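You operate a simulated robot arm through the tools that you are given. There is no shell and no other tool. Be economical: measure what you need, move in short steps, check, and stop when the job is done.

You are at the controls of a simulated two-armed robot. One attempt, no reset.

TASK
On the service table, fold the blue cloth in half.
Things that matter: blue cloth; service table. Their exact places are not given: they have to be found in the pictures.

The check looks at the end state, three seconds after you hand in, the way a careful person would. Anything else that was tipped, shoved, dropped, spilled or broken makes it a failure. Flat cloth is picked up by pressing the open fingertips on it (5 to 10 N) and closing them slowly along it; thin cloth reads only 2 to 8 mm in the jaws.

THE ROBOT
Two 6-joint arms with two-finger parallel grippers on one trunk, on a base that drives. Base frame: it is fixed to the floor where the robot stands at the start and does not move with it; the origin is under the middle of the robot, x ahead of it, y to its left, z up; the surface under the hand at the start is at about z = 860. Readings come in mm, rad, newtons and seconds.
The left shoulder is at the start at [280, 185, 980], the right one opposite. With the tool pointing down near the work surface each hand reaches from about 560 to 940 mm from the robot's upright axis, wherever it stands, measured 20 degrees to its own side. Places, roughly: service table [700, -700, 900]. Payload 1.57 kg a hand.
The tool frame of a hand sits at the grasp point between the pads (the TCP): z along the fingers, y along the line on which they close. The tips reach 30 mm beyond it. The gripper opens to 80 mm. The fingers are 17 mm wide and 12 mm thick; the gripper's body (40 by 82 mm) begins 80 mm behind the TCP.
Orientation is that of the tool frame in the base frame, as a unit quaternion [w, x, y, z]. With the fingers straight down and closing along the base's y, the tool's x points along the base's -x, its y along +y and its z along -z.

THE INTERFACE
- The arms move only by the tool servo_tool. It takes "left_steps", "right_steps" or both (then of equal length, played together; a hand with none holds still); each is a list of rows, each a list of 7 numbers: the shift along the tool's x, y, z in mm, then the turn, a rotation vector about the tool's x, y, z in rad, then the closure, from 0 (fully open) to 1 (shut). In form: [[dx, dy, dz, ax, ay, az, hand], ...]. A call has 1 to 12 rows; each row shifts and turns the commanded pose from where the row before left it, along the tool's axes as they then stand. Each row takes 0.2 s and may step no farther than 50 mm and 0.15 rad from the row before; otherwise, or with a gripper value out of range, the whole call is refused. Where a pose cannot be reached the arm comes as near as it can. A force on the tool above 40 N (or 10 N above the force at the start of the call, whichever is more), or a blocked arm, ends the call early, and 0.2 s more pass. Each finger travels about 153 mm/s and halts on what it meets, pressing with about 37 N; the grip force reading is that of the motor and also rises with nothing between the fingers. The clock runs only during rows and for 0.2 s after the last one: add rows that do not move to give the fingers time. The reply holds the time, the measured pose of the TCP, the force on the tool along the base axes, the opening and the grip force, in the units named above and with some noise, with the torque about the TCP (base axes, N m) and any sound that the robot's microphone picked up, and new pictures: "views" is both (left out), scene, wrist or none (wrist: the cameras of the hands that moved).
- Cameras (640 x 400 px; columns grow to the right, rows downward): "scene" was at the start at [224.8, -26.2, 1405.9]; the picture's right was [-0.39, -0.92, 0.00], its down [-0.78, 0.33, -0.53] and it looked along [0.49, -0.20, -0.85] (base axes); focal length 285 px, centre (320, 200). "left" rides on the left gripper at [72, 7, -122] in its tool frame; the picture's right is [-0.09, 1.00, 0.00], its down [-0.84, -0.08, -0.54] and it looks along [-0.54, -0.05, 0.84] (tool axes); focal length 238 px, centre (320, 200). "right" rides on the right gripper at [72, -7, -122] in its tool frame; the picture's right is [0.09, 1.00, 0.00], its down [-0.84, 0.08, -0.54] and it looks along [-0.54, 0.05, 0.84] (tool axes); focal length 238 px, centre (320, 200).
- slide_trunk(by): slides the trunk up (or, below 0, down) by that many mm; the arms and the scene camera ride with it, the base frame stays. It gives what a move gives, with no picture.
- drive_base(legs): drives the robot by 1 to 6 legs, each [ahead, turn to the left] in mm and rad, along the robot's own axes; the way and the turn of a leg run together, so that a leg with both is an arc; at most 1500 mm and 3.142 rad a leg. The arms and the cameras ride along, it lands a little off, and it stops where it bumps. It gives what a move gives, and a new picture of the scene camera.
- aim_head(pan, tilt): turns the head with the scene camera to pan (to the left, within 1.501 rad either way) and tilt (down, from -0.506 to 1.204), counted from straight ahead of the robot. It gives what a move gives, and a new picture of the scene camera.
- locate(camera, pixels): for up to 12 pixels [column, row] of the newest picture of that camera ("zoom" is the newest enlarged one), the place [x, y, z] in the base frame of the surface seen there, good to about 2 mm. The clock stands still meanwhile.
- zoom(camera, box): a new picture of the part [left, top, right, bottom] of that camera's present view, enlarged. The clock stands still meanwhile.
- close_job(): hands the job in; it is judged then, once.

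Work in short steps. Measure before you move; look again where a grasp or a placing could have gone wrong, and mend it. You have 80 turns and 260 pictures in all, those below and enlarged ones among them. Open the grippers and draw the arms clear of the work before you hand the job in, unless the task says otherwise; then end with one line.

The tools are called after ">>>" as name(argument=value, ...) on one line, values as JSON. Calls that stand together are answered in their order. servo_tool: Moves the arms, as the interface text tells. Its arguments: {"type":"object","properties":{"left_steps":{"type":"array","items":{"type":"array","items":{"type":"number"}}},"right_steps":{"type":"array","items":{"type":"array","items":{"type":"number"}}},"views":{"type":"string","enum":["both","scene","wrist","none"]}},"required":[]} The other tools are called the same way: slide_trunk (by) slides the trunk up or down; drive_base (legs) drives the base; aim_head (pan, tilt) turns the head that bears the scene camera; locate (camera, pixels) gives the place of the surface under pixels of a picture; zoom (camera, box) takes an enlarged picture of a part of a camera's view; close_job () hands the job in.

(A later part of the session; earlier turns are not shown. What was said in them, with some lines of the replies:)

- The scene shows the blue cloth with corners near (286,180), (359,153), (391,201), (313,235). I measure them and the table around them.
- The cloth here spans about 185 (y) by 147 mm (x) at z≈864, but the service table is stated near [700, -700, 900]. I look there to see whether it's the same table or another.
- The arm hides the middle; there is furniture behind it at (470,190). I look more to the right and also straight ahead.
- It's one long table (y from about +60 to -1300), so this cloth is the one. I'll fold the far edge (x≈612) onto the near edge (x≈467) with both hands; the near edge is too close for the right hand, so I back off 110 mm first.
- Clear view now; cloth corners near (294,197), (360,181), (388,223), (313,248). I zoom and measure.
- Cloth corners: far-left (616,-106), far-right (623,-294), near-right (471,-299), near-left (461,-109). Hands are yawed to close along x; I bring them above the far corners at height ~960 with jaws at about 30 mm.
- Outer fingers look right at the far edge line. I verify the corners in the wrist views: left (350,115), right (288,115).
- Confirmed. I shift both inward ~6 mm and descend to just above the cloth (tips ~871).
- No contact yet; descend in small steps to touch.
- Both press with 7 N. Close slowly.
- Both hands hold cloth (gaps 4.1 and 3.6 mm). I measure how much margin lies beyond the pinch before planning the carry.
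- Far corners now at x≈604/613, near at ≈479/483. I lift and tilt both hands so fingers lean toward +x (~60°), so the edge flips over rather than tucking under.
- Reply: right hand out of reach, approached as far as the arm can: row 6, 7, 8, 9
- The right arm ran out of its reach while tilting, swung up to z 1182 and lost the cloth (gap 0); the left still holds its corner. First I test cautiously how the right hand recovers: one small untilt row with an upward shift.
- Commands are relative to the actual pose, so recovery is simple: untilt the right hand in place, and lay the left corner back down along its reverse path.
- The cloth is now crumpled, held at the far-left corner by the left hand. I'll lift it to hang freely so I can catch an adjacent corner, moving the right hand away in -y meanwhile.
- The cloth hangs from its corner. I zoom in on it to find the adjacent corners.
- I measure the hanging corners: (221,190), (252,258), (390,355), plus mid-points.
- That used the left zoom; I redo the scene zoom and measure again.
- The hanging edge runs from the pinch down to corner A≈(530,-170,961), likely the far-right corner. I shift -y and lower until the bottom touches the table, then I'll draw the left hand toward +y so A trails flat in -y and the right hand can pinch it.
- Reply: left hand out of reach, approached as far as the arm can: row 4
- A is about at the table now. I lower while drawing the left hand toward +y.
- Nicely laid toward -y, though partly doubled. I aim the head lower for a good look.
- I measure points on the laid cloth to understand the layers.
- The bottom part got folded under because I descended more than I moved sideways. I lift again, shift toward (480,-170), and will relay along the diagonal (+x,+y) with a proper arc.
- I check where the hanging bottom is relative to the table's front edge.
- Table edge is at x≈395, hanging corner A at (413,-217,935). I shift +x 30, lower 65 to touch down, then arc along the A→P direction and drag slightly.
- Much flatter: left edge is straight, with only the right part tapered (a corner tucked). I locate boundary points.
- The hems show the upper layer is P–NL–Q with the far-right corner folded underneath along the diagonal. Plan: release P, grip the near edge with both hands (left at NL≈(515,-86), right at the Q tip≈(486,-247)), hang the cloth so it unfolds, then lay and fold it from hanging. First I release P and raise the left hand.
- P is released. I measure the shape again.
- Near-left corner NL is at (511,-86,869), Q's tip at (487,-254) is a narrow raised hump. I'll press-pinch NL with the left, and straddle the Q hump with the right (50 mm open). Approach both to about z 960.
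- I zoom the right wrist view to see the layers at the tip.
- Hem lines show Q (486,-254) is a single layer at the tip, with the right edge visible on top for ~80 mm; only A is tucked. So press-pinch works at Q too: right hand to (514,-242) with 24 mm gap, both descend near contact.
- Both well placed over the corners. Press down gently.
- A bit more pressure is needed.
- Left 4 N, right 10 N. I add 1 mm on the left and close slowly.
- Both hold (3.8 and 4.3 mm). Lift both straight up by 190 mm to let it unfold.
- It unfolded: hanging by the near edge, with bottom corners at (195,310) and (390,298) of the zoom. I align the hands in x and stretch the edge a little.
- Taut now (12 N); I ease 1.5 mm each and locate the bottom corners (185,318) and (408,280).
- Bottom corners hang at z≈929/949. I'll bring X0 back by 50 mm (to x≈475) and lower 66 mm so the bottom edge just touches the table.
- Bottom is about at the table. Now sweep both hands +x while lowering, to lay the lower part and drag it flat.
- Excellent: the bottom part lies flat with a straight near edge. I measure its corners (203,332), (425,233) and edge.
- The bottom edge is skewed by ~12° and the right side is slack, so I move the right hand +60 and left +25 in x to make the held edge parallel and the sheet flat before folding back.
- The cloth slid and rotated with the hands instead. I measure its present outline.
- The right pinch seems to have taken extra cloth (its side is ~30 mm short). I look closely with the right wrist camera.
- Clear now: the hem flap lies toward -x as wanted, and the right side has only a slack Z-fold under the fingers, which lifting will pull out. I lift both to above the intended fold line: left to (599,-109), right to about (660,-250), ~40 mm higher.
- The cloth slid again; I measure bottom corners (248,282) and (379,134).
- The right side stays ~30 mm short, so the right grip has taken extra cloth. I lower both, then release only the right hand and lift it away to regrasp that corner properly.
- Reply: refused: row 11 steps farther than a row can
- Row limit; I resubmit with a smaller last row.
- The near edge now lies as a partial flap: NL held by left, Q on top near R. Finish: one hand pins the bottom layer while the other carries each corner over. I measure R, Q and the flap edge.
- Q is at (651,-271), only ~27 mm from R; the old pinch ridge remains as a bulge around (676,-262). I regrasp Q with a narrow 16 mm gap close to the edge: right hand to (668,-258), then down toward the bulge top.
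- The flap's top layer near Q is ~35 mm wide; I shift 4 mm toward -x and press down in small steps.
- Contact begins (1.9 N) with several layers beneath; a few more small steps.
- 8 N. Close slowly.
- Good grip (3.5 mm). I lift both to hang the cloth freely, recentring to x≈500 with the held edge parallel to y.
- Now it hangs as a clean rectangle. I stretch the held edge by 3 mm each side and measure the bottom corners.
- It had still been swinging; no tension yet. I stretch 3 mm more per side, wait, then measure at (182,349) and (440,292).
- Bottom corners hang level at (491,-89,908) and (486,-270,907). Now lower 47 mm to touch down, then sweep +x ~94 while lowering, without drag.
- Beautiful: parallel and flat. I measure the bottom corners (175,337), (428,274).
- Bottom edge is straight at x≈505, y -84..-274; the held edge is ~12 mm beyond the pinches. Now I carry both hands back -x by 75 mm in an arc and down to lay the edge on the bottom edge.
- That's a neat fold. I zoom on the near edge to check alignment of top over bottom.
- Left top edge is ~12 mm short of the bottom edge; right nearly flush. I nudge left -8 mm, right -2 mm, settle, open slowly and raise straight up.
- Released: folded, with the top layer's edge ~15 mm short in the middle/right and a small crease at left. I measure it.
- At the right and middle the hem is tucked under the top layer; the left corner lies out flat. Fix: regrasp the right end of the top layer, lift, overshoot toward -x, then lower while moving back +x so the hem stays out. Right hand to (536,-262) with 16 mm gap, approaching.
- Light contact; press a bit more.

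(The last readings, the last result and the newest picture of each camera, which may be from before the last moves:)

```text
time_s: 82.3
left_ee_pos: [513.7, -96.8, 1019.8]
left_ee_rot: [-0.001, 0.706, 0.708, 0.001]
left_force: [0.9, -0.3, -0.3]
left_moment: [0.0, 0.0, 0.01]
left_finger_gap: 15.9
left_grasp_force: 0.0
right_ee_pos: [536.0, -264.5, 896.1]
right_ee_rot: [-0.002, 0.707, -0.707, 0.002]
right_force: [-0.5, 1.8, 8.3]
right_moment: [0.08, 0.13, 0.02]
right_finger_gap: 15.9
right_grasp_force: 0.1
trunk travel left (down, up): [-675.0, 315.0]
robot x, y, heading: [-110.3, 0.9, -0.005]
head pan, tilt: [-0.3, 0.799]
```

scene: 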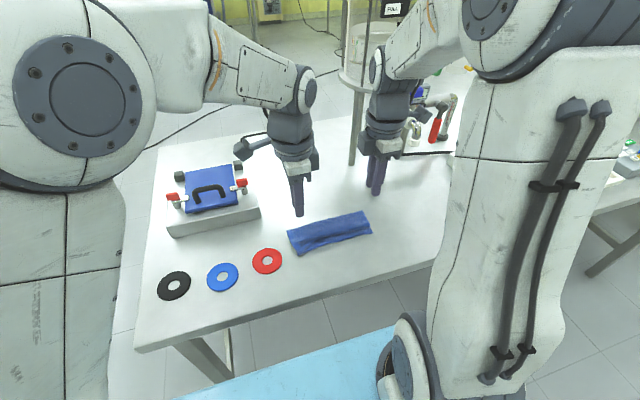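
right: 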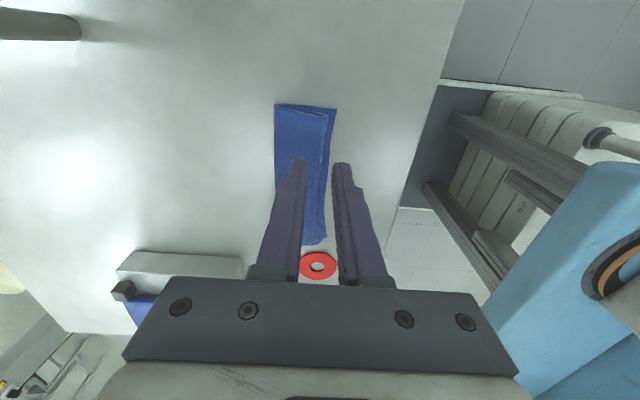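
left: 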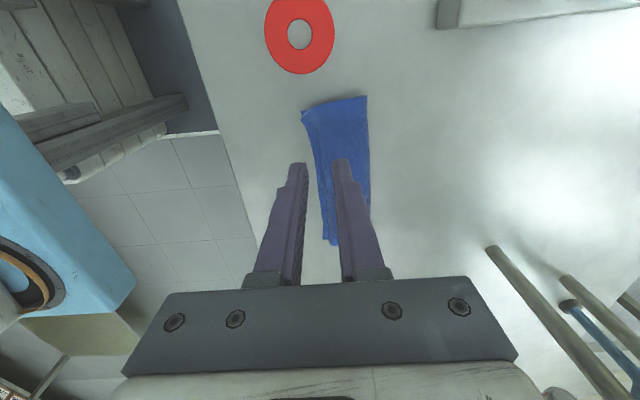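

8 N. Close slowly, then lift 25 mm and look.

>>> servo_tool(right_steps=[[0, 0, 0, 0, 0, 0, 0.84], [0, 0, 0, 0, 0, 0, 0.88], [0, 0, 0, 0, 0, 0, 0.92], [0, 0, 0, 0, 0, 0, 0.96], [0, 0, 0, 0, 0, 0, 1], [0, 0, 0, 0, 0, 0, 1], [0, 0, 0, 0, 0, 0, 1], [0, 0, -8, 0, 0, 0, 1], [0, 0, -10, 0, 0, 0, 1], [0, 0, -10, 0, 0, 0, 1], [0, 0, 0, 0, 0, 0, 1]], views="both")

>>> zoom(camera="scene", box=[280, 190, 390, 265])

>>> zoom(camera="right", box=[230, 90, 390, 290])

```text
time_s: 84.7
left_ee_pos: [514.4, -99.0, 1019.7]
left_ee_rot: [0.0, 0.706, 0.708, 0.0]
left_force: [0.5, 0.5, -0.2]
left_moment: [0.01, 0.0, -0.01]
left_finger_gap: 15.9
left_grasp_force: 0.0
right_ee_pos: [535.4, -265.0, 925.3]
right_ee_rot: [0.001, -0.707, 0.708, -0.002]
right_force: [0.7, 0.1, -1.4]
right_moment: [0.0, -0.02, 0.02]
right_finger_gap: 0.1
right_grasp_force: 21.4
trunk travel left (down, up): [-675.0, 315.0]
robot x, y, heading: [-109.0, 1.6, -0.0]
head pan, tilt: [-0.3, 0.799]
```

scene: 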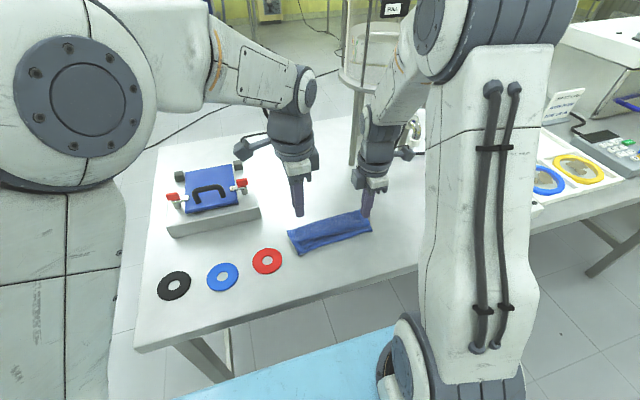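
right: 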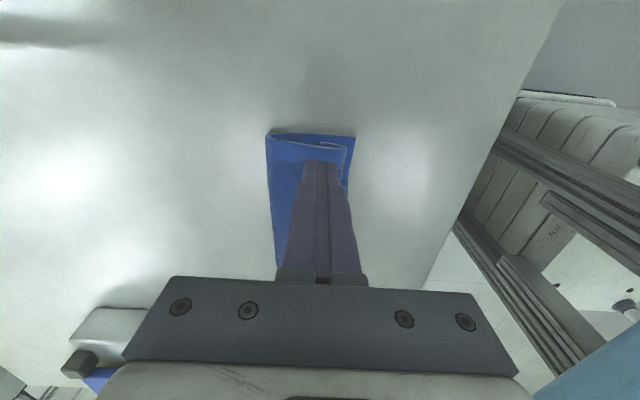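

```text
5.33 times, centred on (335, 228) of scene
```

zoom: 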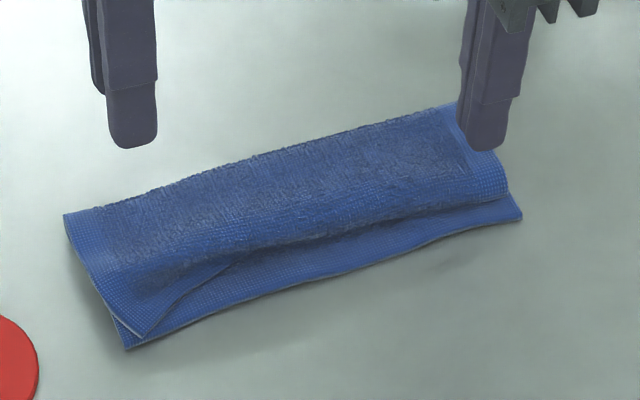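

```text
2.00 times, centred on (310, 190) of right
```

zoom: 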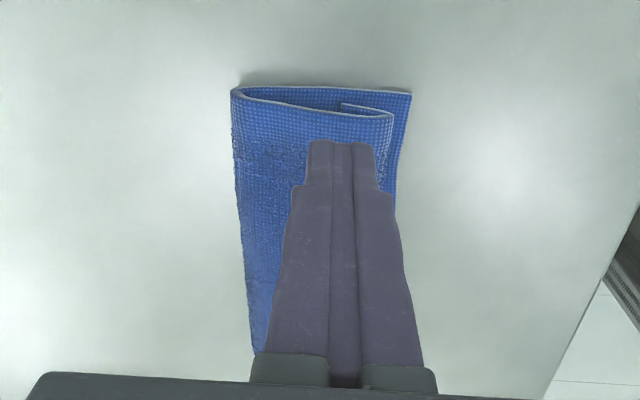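

It slipped out (gap 0.1). I retry with a 30 mm gap, which worked before: TCP x≈543.

>>> servo_tool(right_steps=[[0, -4, 0, 0, 0, 0, 0.8], [0, -3, 0, 0, 0, 0, 0.62], [0, 0, 12, 0, 0, 0, 0.62], [0, 0, 8, 0, 0, 0, 0.62], [0, 0, 4, 0, 0, 0, 0.62], [0, 0, 3, 0, 0, 0, 0.62], [0, 0, 1, 0, 0, 0, 0.62], [0, 0, 0, 0, 0, 0, 0.62]], views="none")

```text
time_s: 86.5
left_ee_pos: [514.5, -97.8, 1020.8]
left_ee_rot: [0.001, 0.706, 0.708, 0.0]
left_force: [0.0, -0.5, -0.1]
left_moment: [0.0, -0.01, -0.02]
left_finger_gap: 16.1
left_grasp_force: 0.0
right_ee_pos: [543.5, -265.6, 897.8]
right_ee_rot: [-0.001, 0.707, -0.707, 0.002]
right_force: [-0.8, -1.2, 5.5]
right_moment: [0.01, 0.04, 0.0]
right_finger_gap: 30.4
right_grasp_force: 0.0
trunk travel left (down, up): [-675.0, 315.0]
robot x, y, heading: [-108.1, 0.9, -0.001]
head pan, tilt: [-0.3, 0.799]
```

5.5 N; press 1.5 mm more and close.

>>> servo_tool(right_steps=[[0, 0, 1.5, 0, 0, 0, 0.64], [0, 0, 0, 0, 0, 0, 0.68], [0, 0, 0, 0, 0, 0, 0.72], [0, 0, 0, 0, 0, 0, 0.76], [0, 0, 0, 0, 0, 0, 0.8], [0, 0, 0, 0, 0, 0, 0.84], [0, 0, 0, 0, 0, 0, 0.88], [0, 0, 0, 0, 0, 0, 0.92], [0, 0, 0, 0, 0, 0, 0.96], [0, 0, 0, 0, 0, 0, 1], [0, 0, 0, 0, 0, 0, 1], [0, 0, 0, 0, 0, 0, 1]], views="wrist")

```text
time_s: 89.1
left_ee_pos: [513.6, -97.6, 1020.5]
left_ee_rot: [0.0, 0.707, 0.708, 0.0]
left_force: [0.2, 0.8, 0.1]
left_moment: [0.0, 0.05, 0.0]
left_finger_gap: 16.1
left_grasp_force: 0.0
right_ee_pos: [542.8, -264.2, 896.5]
right_ee_rot: [0.002, -0.707, 0.707, -0.002]
right_force: [-0.7, 0.4, 11.9]
right_moment: [0.02, 0.09, 0.0]
right_finger_gap: 3.9
right_grasp_force: 24.4
trunk travel left (down, up): [-675.0, 315.0]
robot x, y, heading: [-110.8, 2.2, -0.002]
head pan, tilt: [-0.3, 0.799]
```

right: 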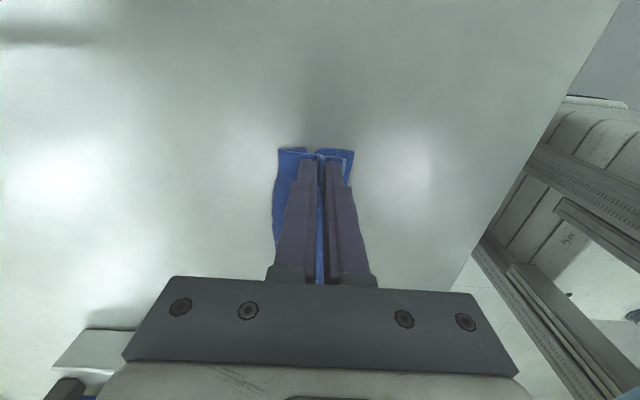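

Gripped (3.9 mm). Lift 55 mm moving -x 30, and look.

>>> servo_tool(right_steps=[[0, 0, -10, 0, 0, 0, 1], [0, 3, -12, 0, 0, 0, 1], [0, 6, -12, 0, 0, 0, 1], [0, 7, -11, 0, 0, 0, 1], [0, 7, -10, 0, 0, 0, 1], [0, 7, 0, 0, 0, 0, 1], [0, 0, 0, 0, 0, 0, 1]], views="both")

>>> zoom(camera="scene", box=[280, 185, 390, 265])

>>> zoom(camera="right", box=[230, 90, 390, 290])

```text
time_s: 90.7
left_ee_pos: [514.4, -97.9, 1020.4]
left_ee_rot: [-0.001, 0.707, 0.707, -0.001]
left_force: [0.0, 0.6, -0.1]
left_moment: [0.0, -0.01, 0.0]
left_finger_gap: 16.3
left_grasp_force: 0.0
right_ee_pos: [513.1, -264.2, 951.4]
right_ee_rot: [0.002, -0.707, 0.707, -0.003]
right_force: [0.5, 0.3, -0.2]
right_moment: [-0.01, 0.0, 0.0]
right_finger_gap: 3.7
right_grasp_force: 24.4
trunk travel left (down, up): [-675.0, 315.0]
robot x, y, heading: [-108.3, -2.1, 0.005]
head pan, tilt: [-0.3, 0.799]
```

scene: 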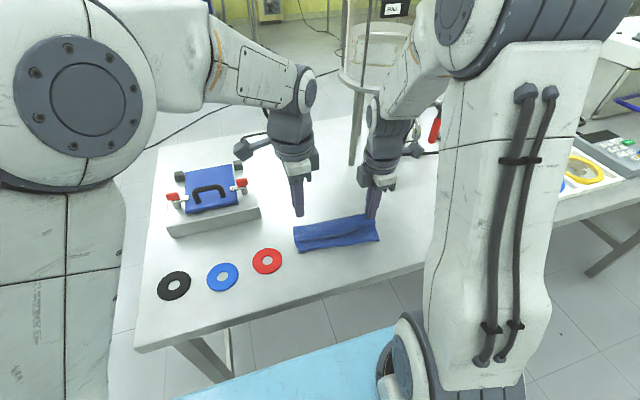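
right: 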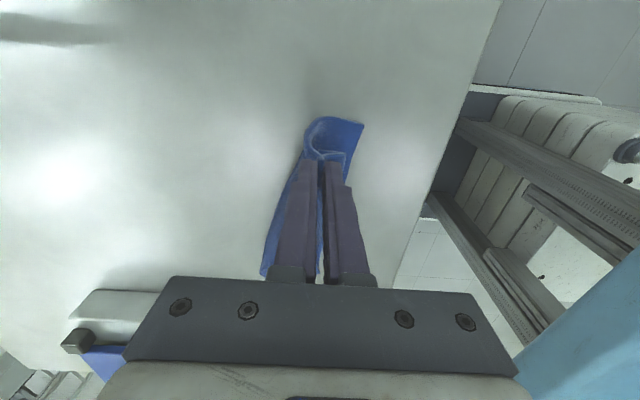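

```text
5.00 times, centred on (335, 225) of scene
```

zoom: 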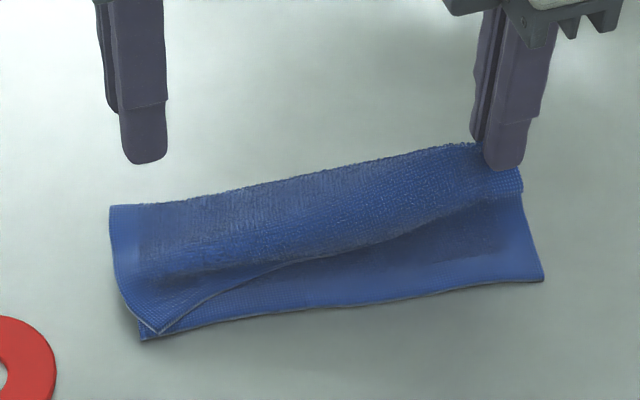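

```text
2.00 times, centred on (310, 190) of right
```

zoom: 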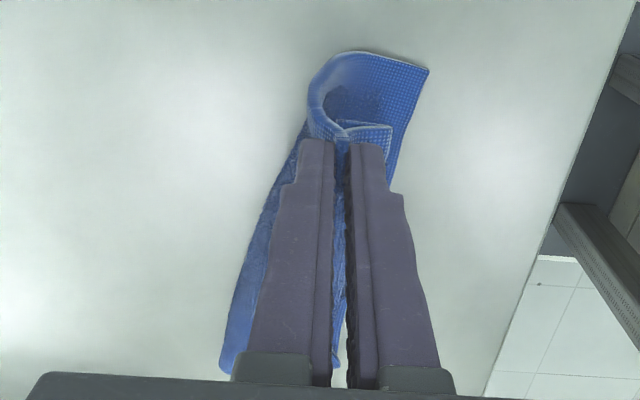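

The hem is still tucked under (crest ~25 mm beyond the pinch). I'll roll it out: overshoot -x, lower until the hem rubs on the layer beneath, then draw +x so it unrolls. First, current bottom-edge positions.

>>> locate(camera="scene", pixels=[[378, 240], [379, 239], [360, 243], [340, 246], [300, 252], [302, 250], [388, 241]])

>>> locate(camera="zoom", pixels=[[388, 133], [345, 130], [422, 72], [335, 62], [312, 110]])

```text
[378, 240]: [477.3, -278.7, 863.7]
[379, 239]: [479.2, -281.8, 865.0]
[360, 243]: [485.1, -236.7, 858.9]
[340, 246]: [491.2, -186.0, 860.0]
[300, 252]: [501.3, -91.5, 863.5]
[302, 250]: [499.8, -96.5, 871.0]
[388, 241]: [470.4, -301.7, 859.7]
```

```text
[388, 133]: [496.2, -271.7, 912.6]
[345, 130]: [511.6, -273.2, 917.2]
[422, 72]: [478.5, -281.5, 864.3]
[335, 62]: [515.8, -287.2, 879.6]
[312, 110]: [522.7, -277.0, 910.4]
```

Tuck is ~17 mm long. Overshoot to x≈480, lower to tip ≈876, then draw +x 38 mm while lowering slightly.

>>> servo_tool(right_steps=[[0, 9, 5, 0, 0, 0, 1], [0, 9, 8, 0, 0, 0, 1], [0, 9, 8, 0, 0, 0, 1], [0, 6, 10, 0, 0, 0, 1], [0, 0, 8, 0, 0, 0, 1], [0, 0, 5, 0, 0, 0, 1], [0, -6, 0, 0, 0, 0, 1], [0, -7, 0, 0, 0, 0, 1], [0, -7, 0, 0, 0, 0, 1], [0, -7, 1, 0, 0, 0, 1], [0, -7, 1, 0, 0, 0, 1], [0, -4, 0, 0, 0, 0, 1]], views="both")

>>> zoom(camera="scene", box=[280, 185, 390, 265])

>>> zoom(camera="right", box=[230, 90, 390, 290])

```text
time_s: 93.3
left_ee_pos: [513.2, -96.9, 1020.2]
left_ee_rot: [0.0, 0.707, 0.707, -0.001]
left_force: [1.0, 1.1, -1.0]
left_moment: [0.02, -0.02, -0.02]
left_finger_gap: 16.0
left_grasp_force: 0.1
right_ee_pos: [516.4, -264.6, 905.4]
right_ee_rot: [-0.002, 0.708, -0.707, 0.002]
right_force: [0.4, 0.2, 0.5]
right_moment: [-0.03, 0.04, -0.03]
right_finger_gap: 3.4
right_grasp_force: 24.8
trunk travel left (down, up): [-675.0, 315.0]
robot x, y, heading: [-106.1, -3.9, 0.003]
head pan, tilt: [-0.3, 0.799]
```

scene: 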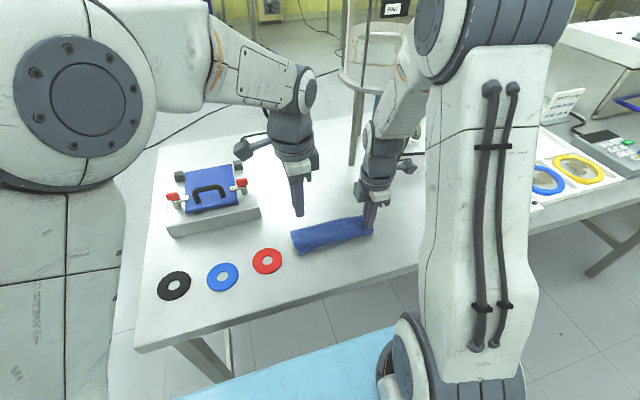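
right: 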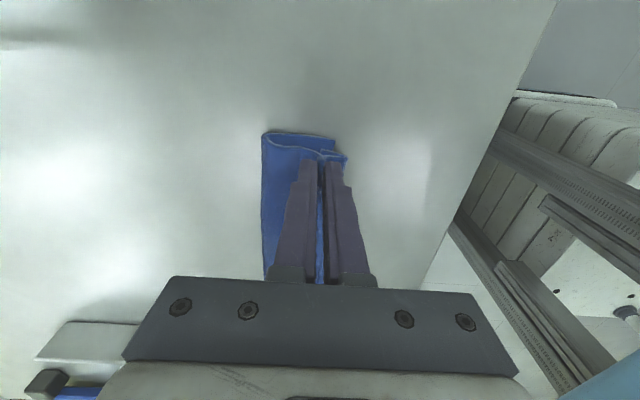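

```text
5.00 times, centred on (335, 225) of scene
```

zoom: 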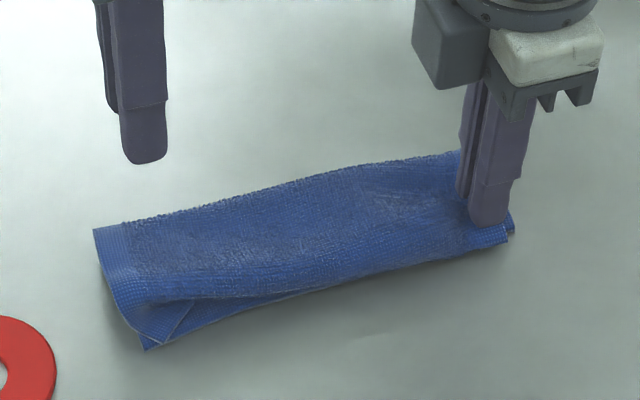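

```text
2.00 times, centred on (310, 190) of right
```

zoom: 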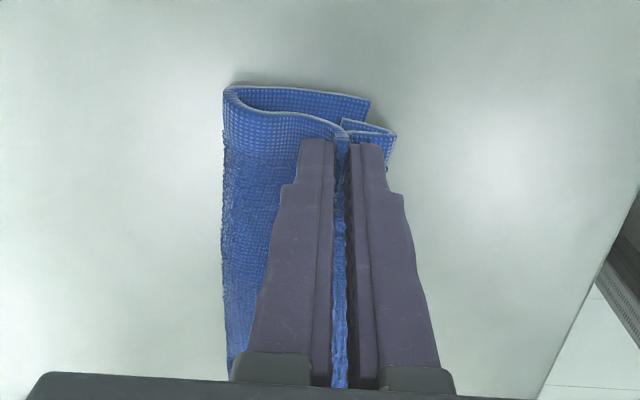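

The hem's free edge got trapped in the pinch itself, so it can't unroll. I release, and regrasp the top layer farther in (x≈545), well clear of the tucked hem, so the hem can hang free when lifted.

>>> servo_tool(right_steps=[[0, 0, 0, 0, 0, 0, 0.9], [0, 0, 0, 0, 0, 0, 0.8], [0, 0, -10, 0, 0, 0, 0.75], [0, 0, -20, 0, 0, 0, 0.7], [0, -15, 0, 0, 0, 0, 0.7], [0, -14, 0, 0, 0, 0, 0.7], [0, 0, 15, 0, 0, 0, 0.7], [0, 0, 10, 0, 0, 0, 0.7], [0, 0, 3, 0, 0, 0, 0.7], [0, 0, 0, 0, 0, 0, 0.7]], views="wrist")

>>> zoom(camera="right", box=[230, 90, 390, 290])

```text
time_s: 95.5
left_ee_pos: [514.0, -98.2, 1020.0]
left_ee_rot: [0.0, 0.707, 0.708, 0.0]
left_force: [-0.3, -0.7, -0.6]
left_moment: [0.0, 0.0, 0.01]
left_finger_gap: 16.0
left_grasp_force: 0.0
right_ee_pos: [545.5, -265.7, 907.9]
right_ee_rot: [0.002, -0.707, 0.707, -0.003]
right_force: [0.7, 0.3, 0.2]
right_moment: [-0.02, 0.01, 0.01]
right_finger_gap: 24.1
right_grasp_force: 0.1
trunk travel left (down, up): [-675.0, 315.0]
robot x, y, heading: [-111.9, 0.9, -0.003]
head pan, tilt: [-0.3, 0.799]
```

right: 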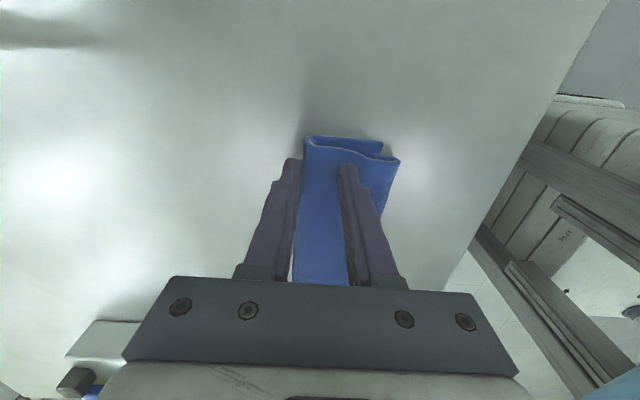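

```text
2.00 times, centred on (310, 190) of right
```

zoom: 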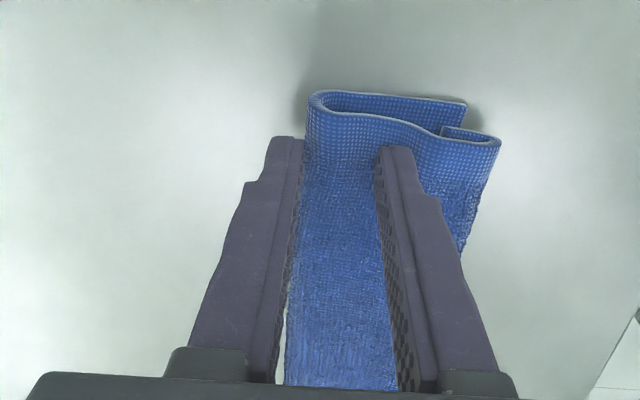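

The +x finger is just beyond the fold line. I shift -x 13 mm (TCP ≈532), still clear of the hem's hidden edge (~506), and press.

>>> servo_tool(right_steps=[[0, 0, -8, 0, 0, 0, 0.7], [0, 13, 0, 0, 0, 0, 0.7], [0, 0, 8, 0, 0, 0, 0.7], [0, 0, 5, 0, 0, 0, 0.7], [0, 0, 3, 0, 0, 0, 0.7], [0, 0, 2, 0, 0, 0, 0.7], [0, 0, 0, 0, 0, 0, 0.7]], views="none")

```text
time_s: 97.1
left_ee_pos: [513.5, -98.1, 1021.5]
left_ee_rot: [0.0, 0.706, 0.708, 0.0]
left_force: [0.1, 0.3, -0.4]
left_moment: [-0.06, -0.01, -0.03]
left_finger_gap: 15.9
left_grasp_force: 0.0
right_ee_pos: [533.8, -265.0, 897.2]
right_ee_rot: [-0.002, 0.707, -0.707, 0.002]
right_force: [-1.1, 0.9, 7.1]
right_moment: [0.0, 0.17, -0.01]
right_finger_gap: 24.5
right_grasp_force: 0.2
trunk travel left (down, up): [-675.0, 315.0]
robot x, y, heading: [-107.2, 2.6, -0.004]
head pan, tilt: [-0.3, 0.799]
```

7 N. Close slowly.

>>> servo_tool(right_steps=[[0, 0, 0.5, 0, 0, 0, 0.73], [0, 0, 0, 0, 0, 0, 0.77], [0, 0, 0, 0, 0, 0, 0.81], [0, 0, 0, 0, 0, 0, 0.85], [0, 0, 0, 0, 0, 0, 0.89], [0, 0, 0, 0, 0, 0, 0.93], [0, 0, 0, 0, 0, 0, 0.97], [0, 0, 0, 0, 0, 0, 1], [0, 0, 0, 0, 0, 0, 1], [0, 0, 0, 0, 0, 0, 1]], views="none")

>>> servo_tool(right_steps=[[0, 0, -10, 0, 0, 0, 1], [0, 0, -12, 0, 0, 0, 1], [0, 0, -14, 0, 0, 0, 1], [0, 0, -14, 0, 0, 0, 1], [0, 0, -14, 0, 0, 0, 1], [0, 0, 0, 0, 0, 0, 1]], views="both")

>>> zoom(camera="scene", box=[280, 185, 390, 265])

>>> zoom(camera="right", box=[230, 90, 390, 290])

```text
time_s: 99.3
left_ee_pos: [513.9, -97.6, 1020.5]
left_ee_rot: [0.0, 0.706, 0.708, 0.001]
left_force: [0.1, 0.1, 0.8]
left_moment: [0.03, -0.01, -0.01]
left_finger_gap: 16.0
left_grasp_force: 0.0
right_ee_pos: [533.7, -264.5, 896.3]
right_ee_rot: [0.002, -0.707, 0.707, -0.002]
right_force: [-2.0, 0.6, 11.8]
right_moment: [-0.01, 0.15, 0.01]
right_finger_gap: 5.8
right_grasp_force: 25.9
trunk travel left (down, up): [-675.0, 315.0]
robot x, y, heading: [-105.3, 0.2, -0.001]
head pan, tilt: [-0.3, 0.799]
```

```text
time_s: 100.7
left_ee_pos: [513.5, -96.8, 1020.0]
left_ee_rot: [0.0, 0.706, 0.708, -0.001]
left_force: [-0.9, -0.3, 0.2]
left_moment: [0.0, -0.01, -0.01]
left_finger_gap: 16.0
left_grasp_force: 0.1
right_ee_pos: [532.0, -265.4, 960.1]
right_ee_rot: [0.001, -0.707, 0.707, -0.002]
right_force: [-0.8, 0.8, -0.2]
right_moment: [-0.04, -0.03, 0.02]
right_finger_gap: 5.5
right_grasp_force: 25.6
trunk travel left (down, up): [-675.0, 315.0]
robot x, y, heading: [-105.2, -0.8, -0.003]
head pan, tilt: [-0.3, 0.799]
```

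scene: 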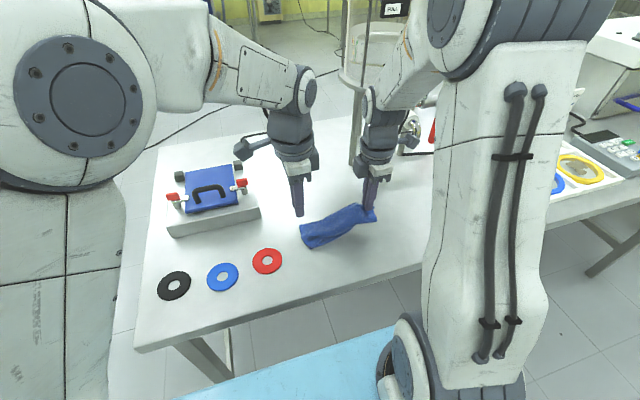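
right: 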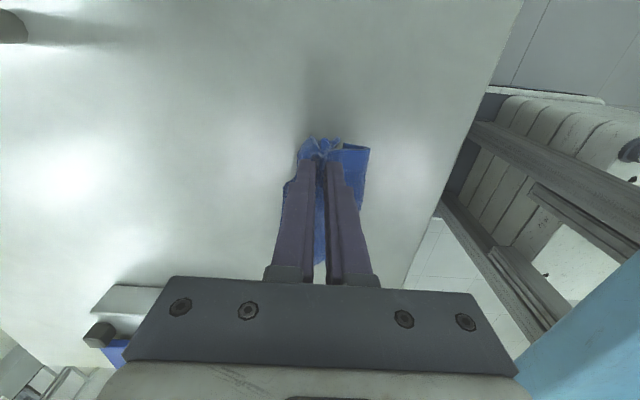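

```text
5.00 times, centred on (335, 225) of scene
```

zoom: 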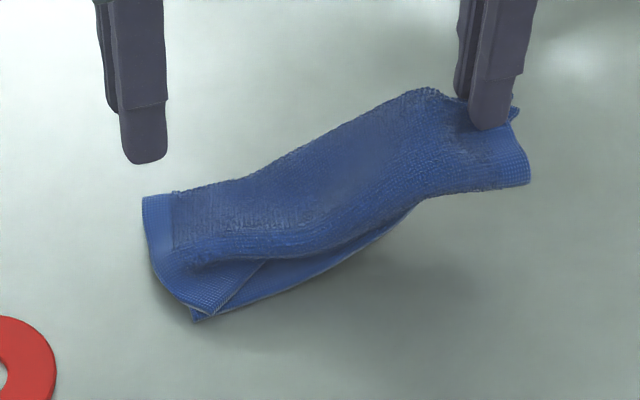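

```text
2.00 times, centred on (310, 190) of right
```

zoom: 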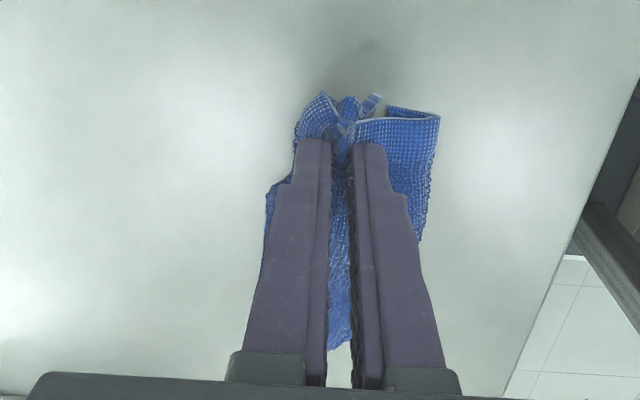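

Both layers got caught this time (5.5 mm). I lay it back: overshoot -x slightly, lower, draw back +x so the loose ends trail out toward -x, then open and rise a little.

>>> servo_tool(right_steps=[[0, 12, 12, 0, 0, 0, 1], [0, 12, 14, 0, 0, 0, 1], [0, 0, 14, 0, 0, 0, 1], [0, 0, 12, 0, 0, 0, 1], [0, -8, 2, 0, 0, 0, 1], [0, -8, 2, 0, 0, 0, 1], [0, -8, 2, 0, 0, 0, 1], [0, -6, 2, 0, 0, 0, 1], [0, 0, 0, 0, 0, 0, 0.92], [0, 0, 0, 0, 0, 0, 0.8], [0, 0, -15, 0, 0, 0, 0.6], [0, 0, -45, 0, 0, 0, 0.6]], views="both")

>>> zoom(camera="scene", box=[280, 185, 390, 265])

>>> zoom(camera="right", box=[230, 90, 390, 290])

>>> locate(camera="scene", pixels=[[300, 252], [320, 248], [340, 243], [360, 238], [370, 232], [372, 225], [350, 215], [330, 220], [310, 225], [345, 230]])

```text
time_s: 103.3
left_ee_pos: [513.7, -97.5, 1019.6]
left_ee_rot: [0.0, 0.706, 0.708, 0.001]
left_force: [-0.2, -0.3, 0.0]
left_moment: [-0.01, 0.02, 0.02]
left_finger_gap: 15.9
left_grasp_force: 0.0
right_ee_pos: [541.9, -264.9, 961.9]
right_ee_rot: [0.002, -0.707, 0.707, -0.002]
right_force: [0.3, 0.5, 0.7]
right_moment: [0.04, 0.02, 0.02]
right_finger_gap: 31.8
right_grasp_force: 0.0
trunk travel left (down, up): [-675.0, 315.0]
robot x, y, heading: [-110.5, 1.8, -0.008]
head pan, tilt: [-0.3, 0.799]
```

scene: 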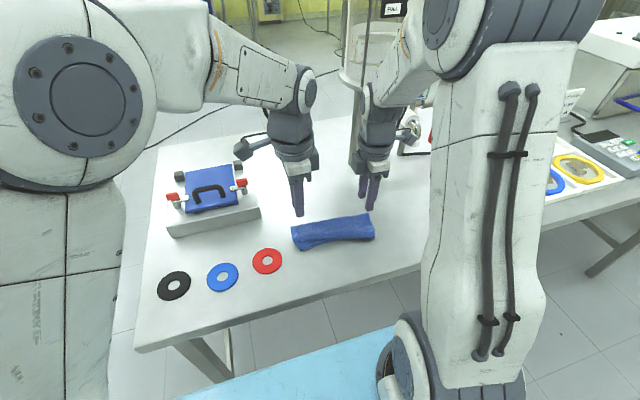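
right: 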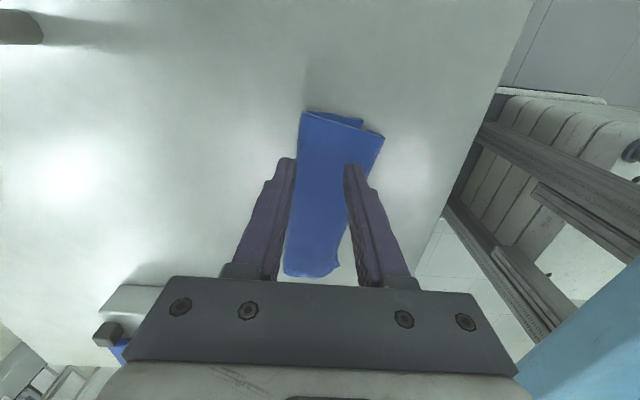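

```text
5.00 times, centred on (335, 225) of scene
```

zoom: 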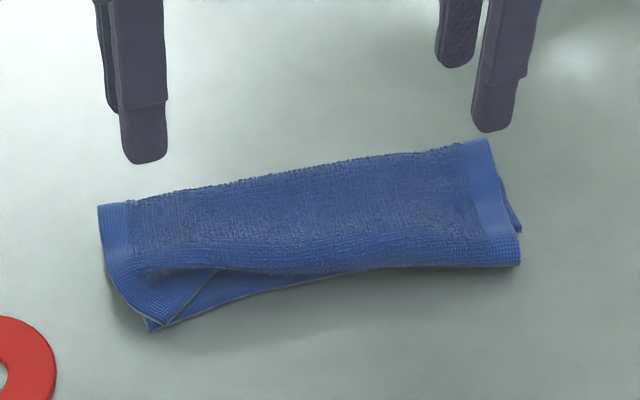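

```text
2.00 times, centred on (310, 190) of right
```

zoom: 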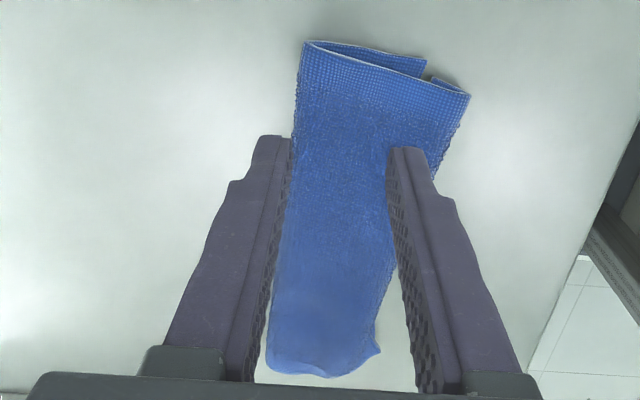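

```text
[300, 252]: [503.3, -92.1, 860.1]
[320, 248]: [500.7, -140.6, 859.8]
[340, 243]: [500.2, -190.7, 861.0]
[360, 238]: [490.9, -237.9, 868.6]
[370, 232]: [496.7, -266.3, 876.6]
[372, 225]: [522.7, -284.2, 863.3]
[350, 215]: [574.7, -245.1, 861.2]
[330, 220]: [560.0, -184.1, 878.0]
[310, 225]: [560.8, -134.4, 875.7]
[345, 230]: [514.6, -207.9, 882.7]
```

The cloth now lies as a neat folded strip: corners NL≈L at left, and at right the hem's free edge lies about at R. Nothing else was disturbed (rings, box untouched). I open the grippers and draw both arms clear.

>>> servo_tool(left_steps=[[0, 0, -20, 0, 0, 0, 0.5], [0, 0, -20, 0, 0, 0, 0], [15, -10, 0, 0, 0, 0, 0], [15, -10, 0, 0, 0, 0, 0], [15, -10, 0, 0, 0, 0, 0], [15, -10, 0, 0, 0, 0, 0], [15, -10, 0, 0, 0, 0, 0], [0, 0, 0, 0, 0, 0, 0]], right_steps=[[0, 0, -40, 0, 0, 0, 0.6], [0, 0, -40, 0, 0, 0, 0.3], [25, 15, 0, 0, 0, 0, 0], [25, 15, 0, 0, 0, 0, 0], [25, 15, 0, 0, 0, 0, 0], [25, 15, 0, 0, 0, 0, 0], [25, 15, 0, 0, 0, 0, 0], [0, 0, 0, 0, 0, 0, 0]], views="scene")

>>> zoom(camera="scene", box=[280, 185, 390, 265])

```text
time_s: 105.1
left_ee_pos: [462.2, -21.8, 1062.5]
left_ee_rot: [-0.001, 0.707, 0.707, 0.0]
left_force: [0.8, 0.3, 0.1]
left_moment: [0.01, -0.02, 0.04]
left_finger_gap: 80.0
left_grasp_force: 0.1
right_ee_pos: [464.4, -391.1, 1040.9]
right_ee_rot: [0.002, -0.707, 0.708, -0.001]
right_force: [-1.1, 0.0, -0.2]
right_moment: [-0.01, -0.01, -0.01]
right_finger_gap: 80.3
right_grasp_force: 0.0
trunk travel left (down, up): [-675.0, 315.0]
robot x, y, heading: [-106.9, -0.6, -0.004]
head pan, tilt: [-0.3, 0.799]
```

scene: 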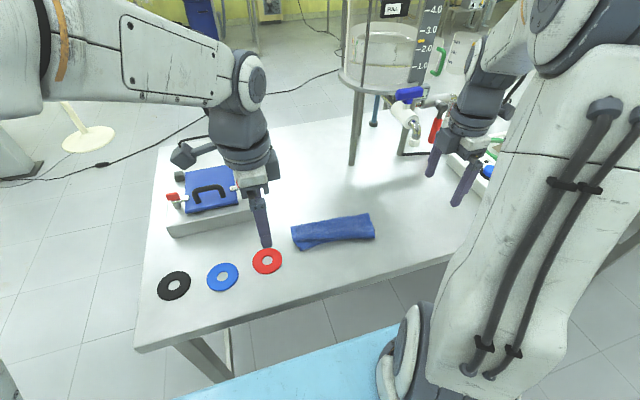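

```text
5.00 times, centred on (335, 225) of scene
5 turns are left
```

zoom: 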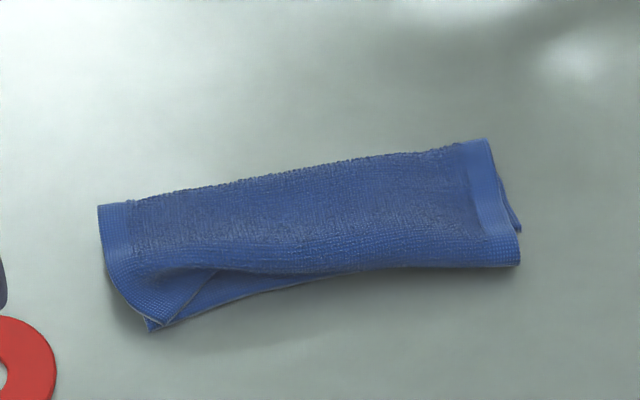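

The cloth lies folded in half, both grippers are open and clear of it. I hand in.

>>> close_job()

```text
The job is handed in.
```

The blue cloth is folded in half on the service table and handed in, but the fold is not perfectly neat. Along the middle and right the top layer's hem is tucked under itself by about 15 mm. The right end overhangs the bottom edge by a similar amount, and there is a small crease at the left corner. By my last pictures, the left corners meet and the right ones meet to within about 10 mm. During an early attempt the right arm swung out of reach and crumpled the cloth, so I re-laid it before folding. As far as the pictures show, nothing else was moved. Both grippers are open and clear.
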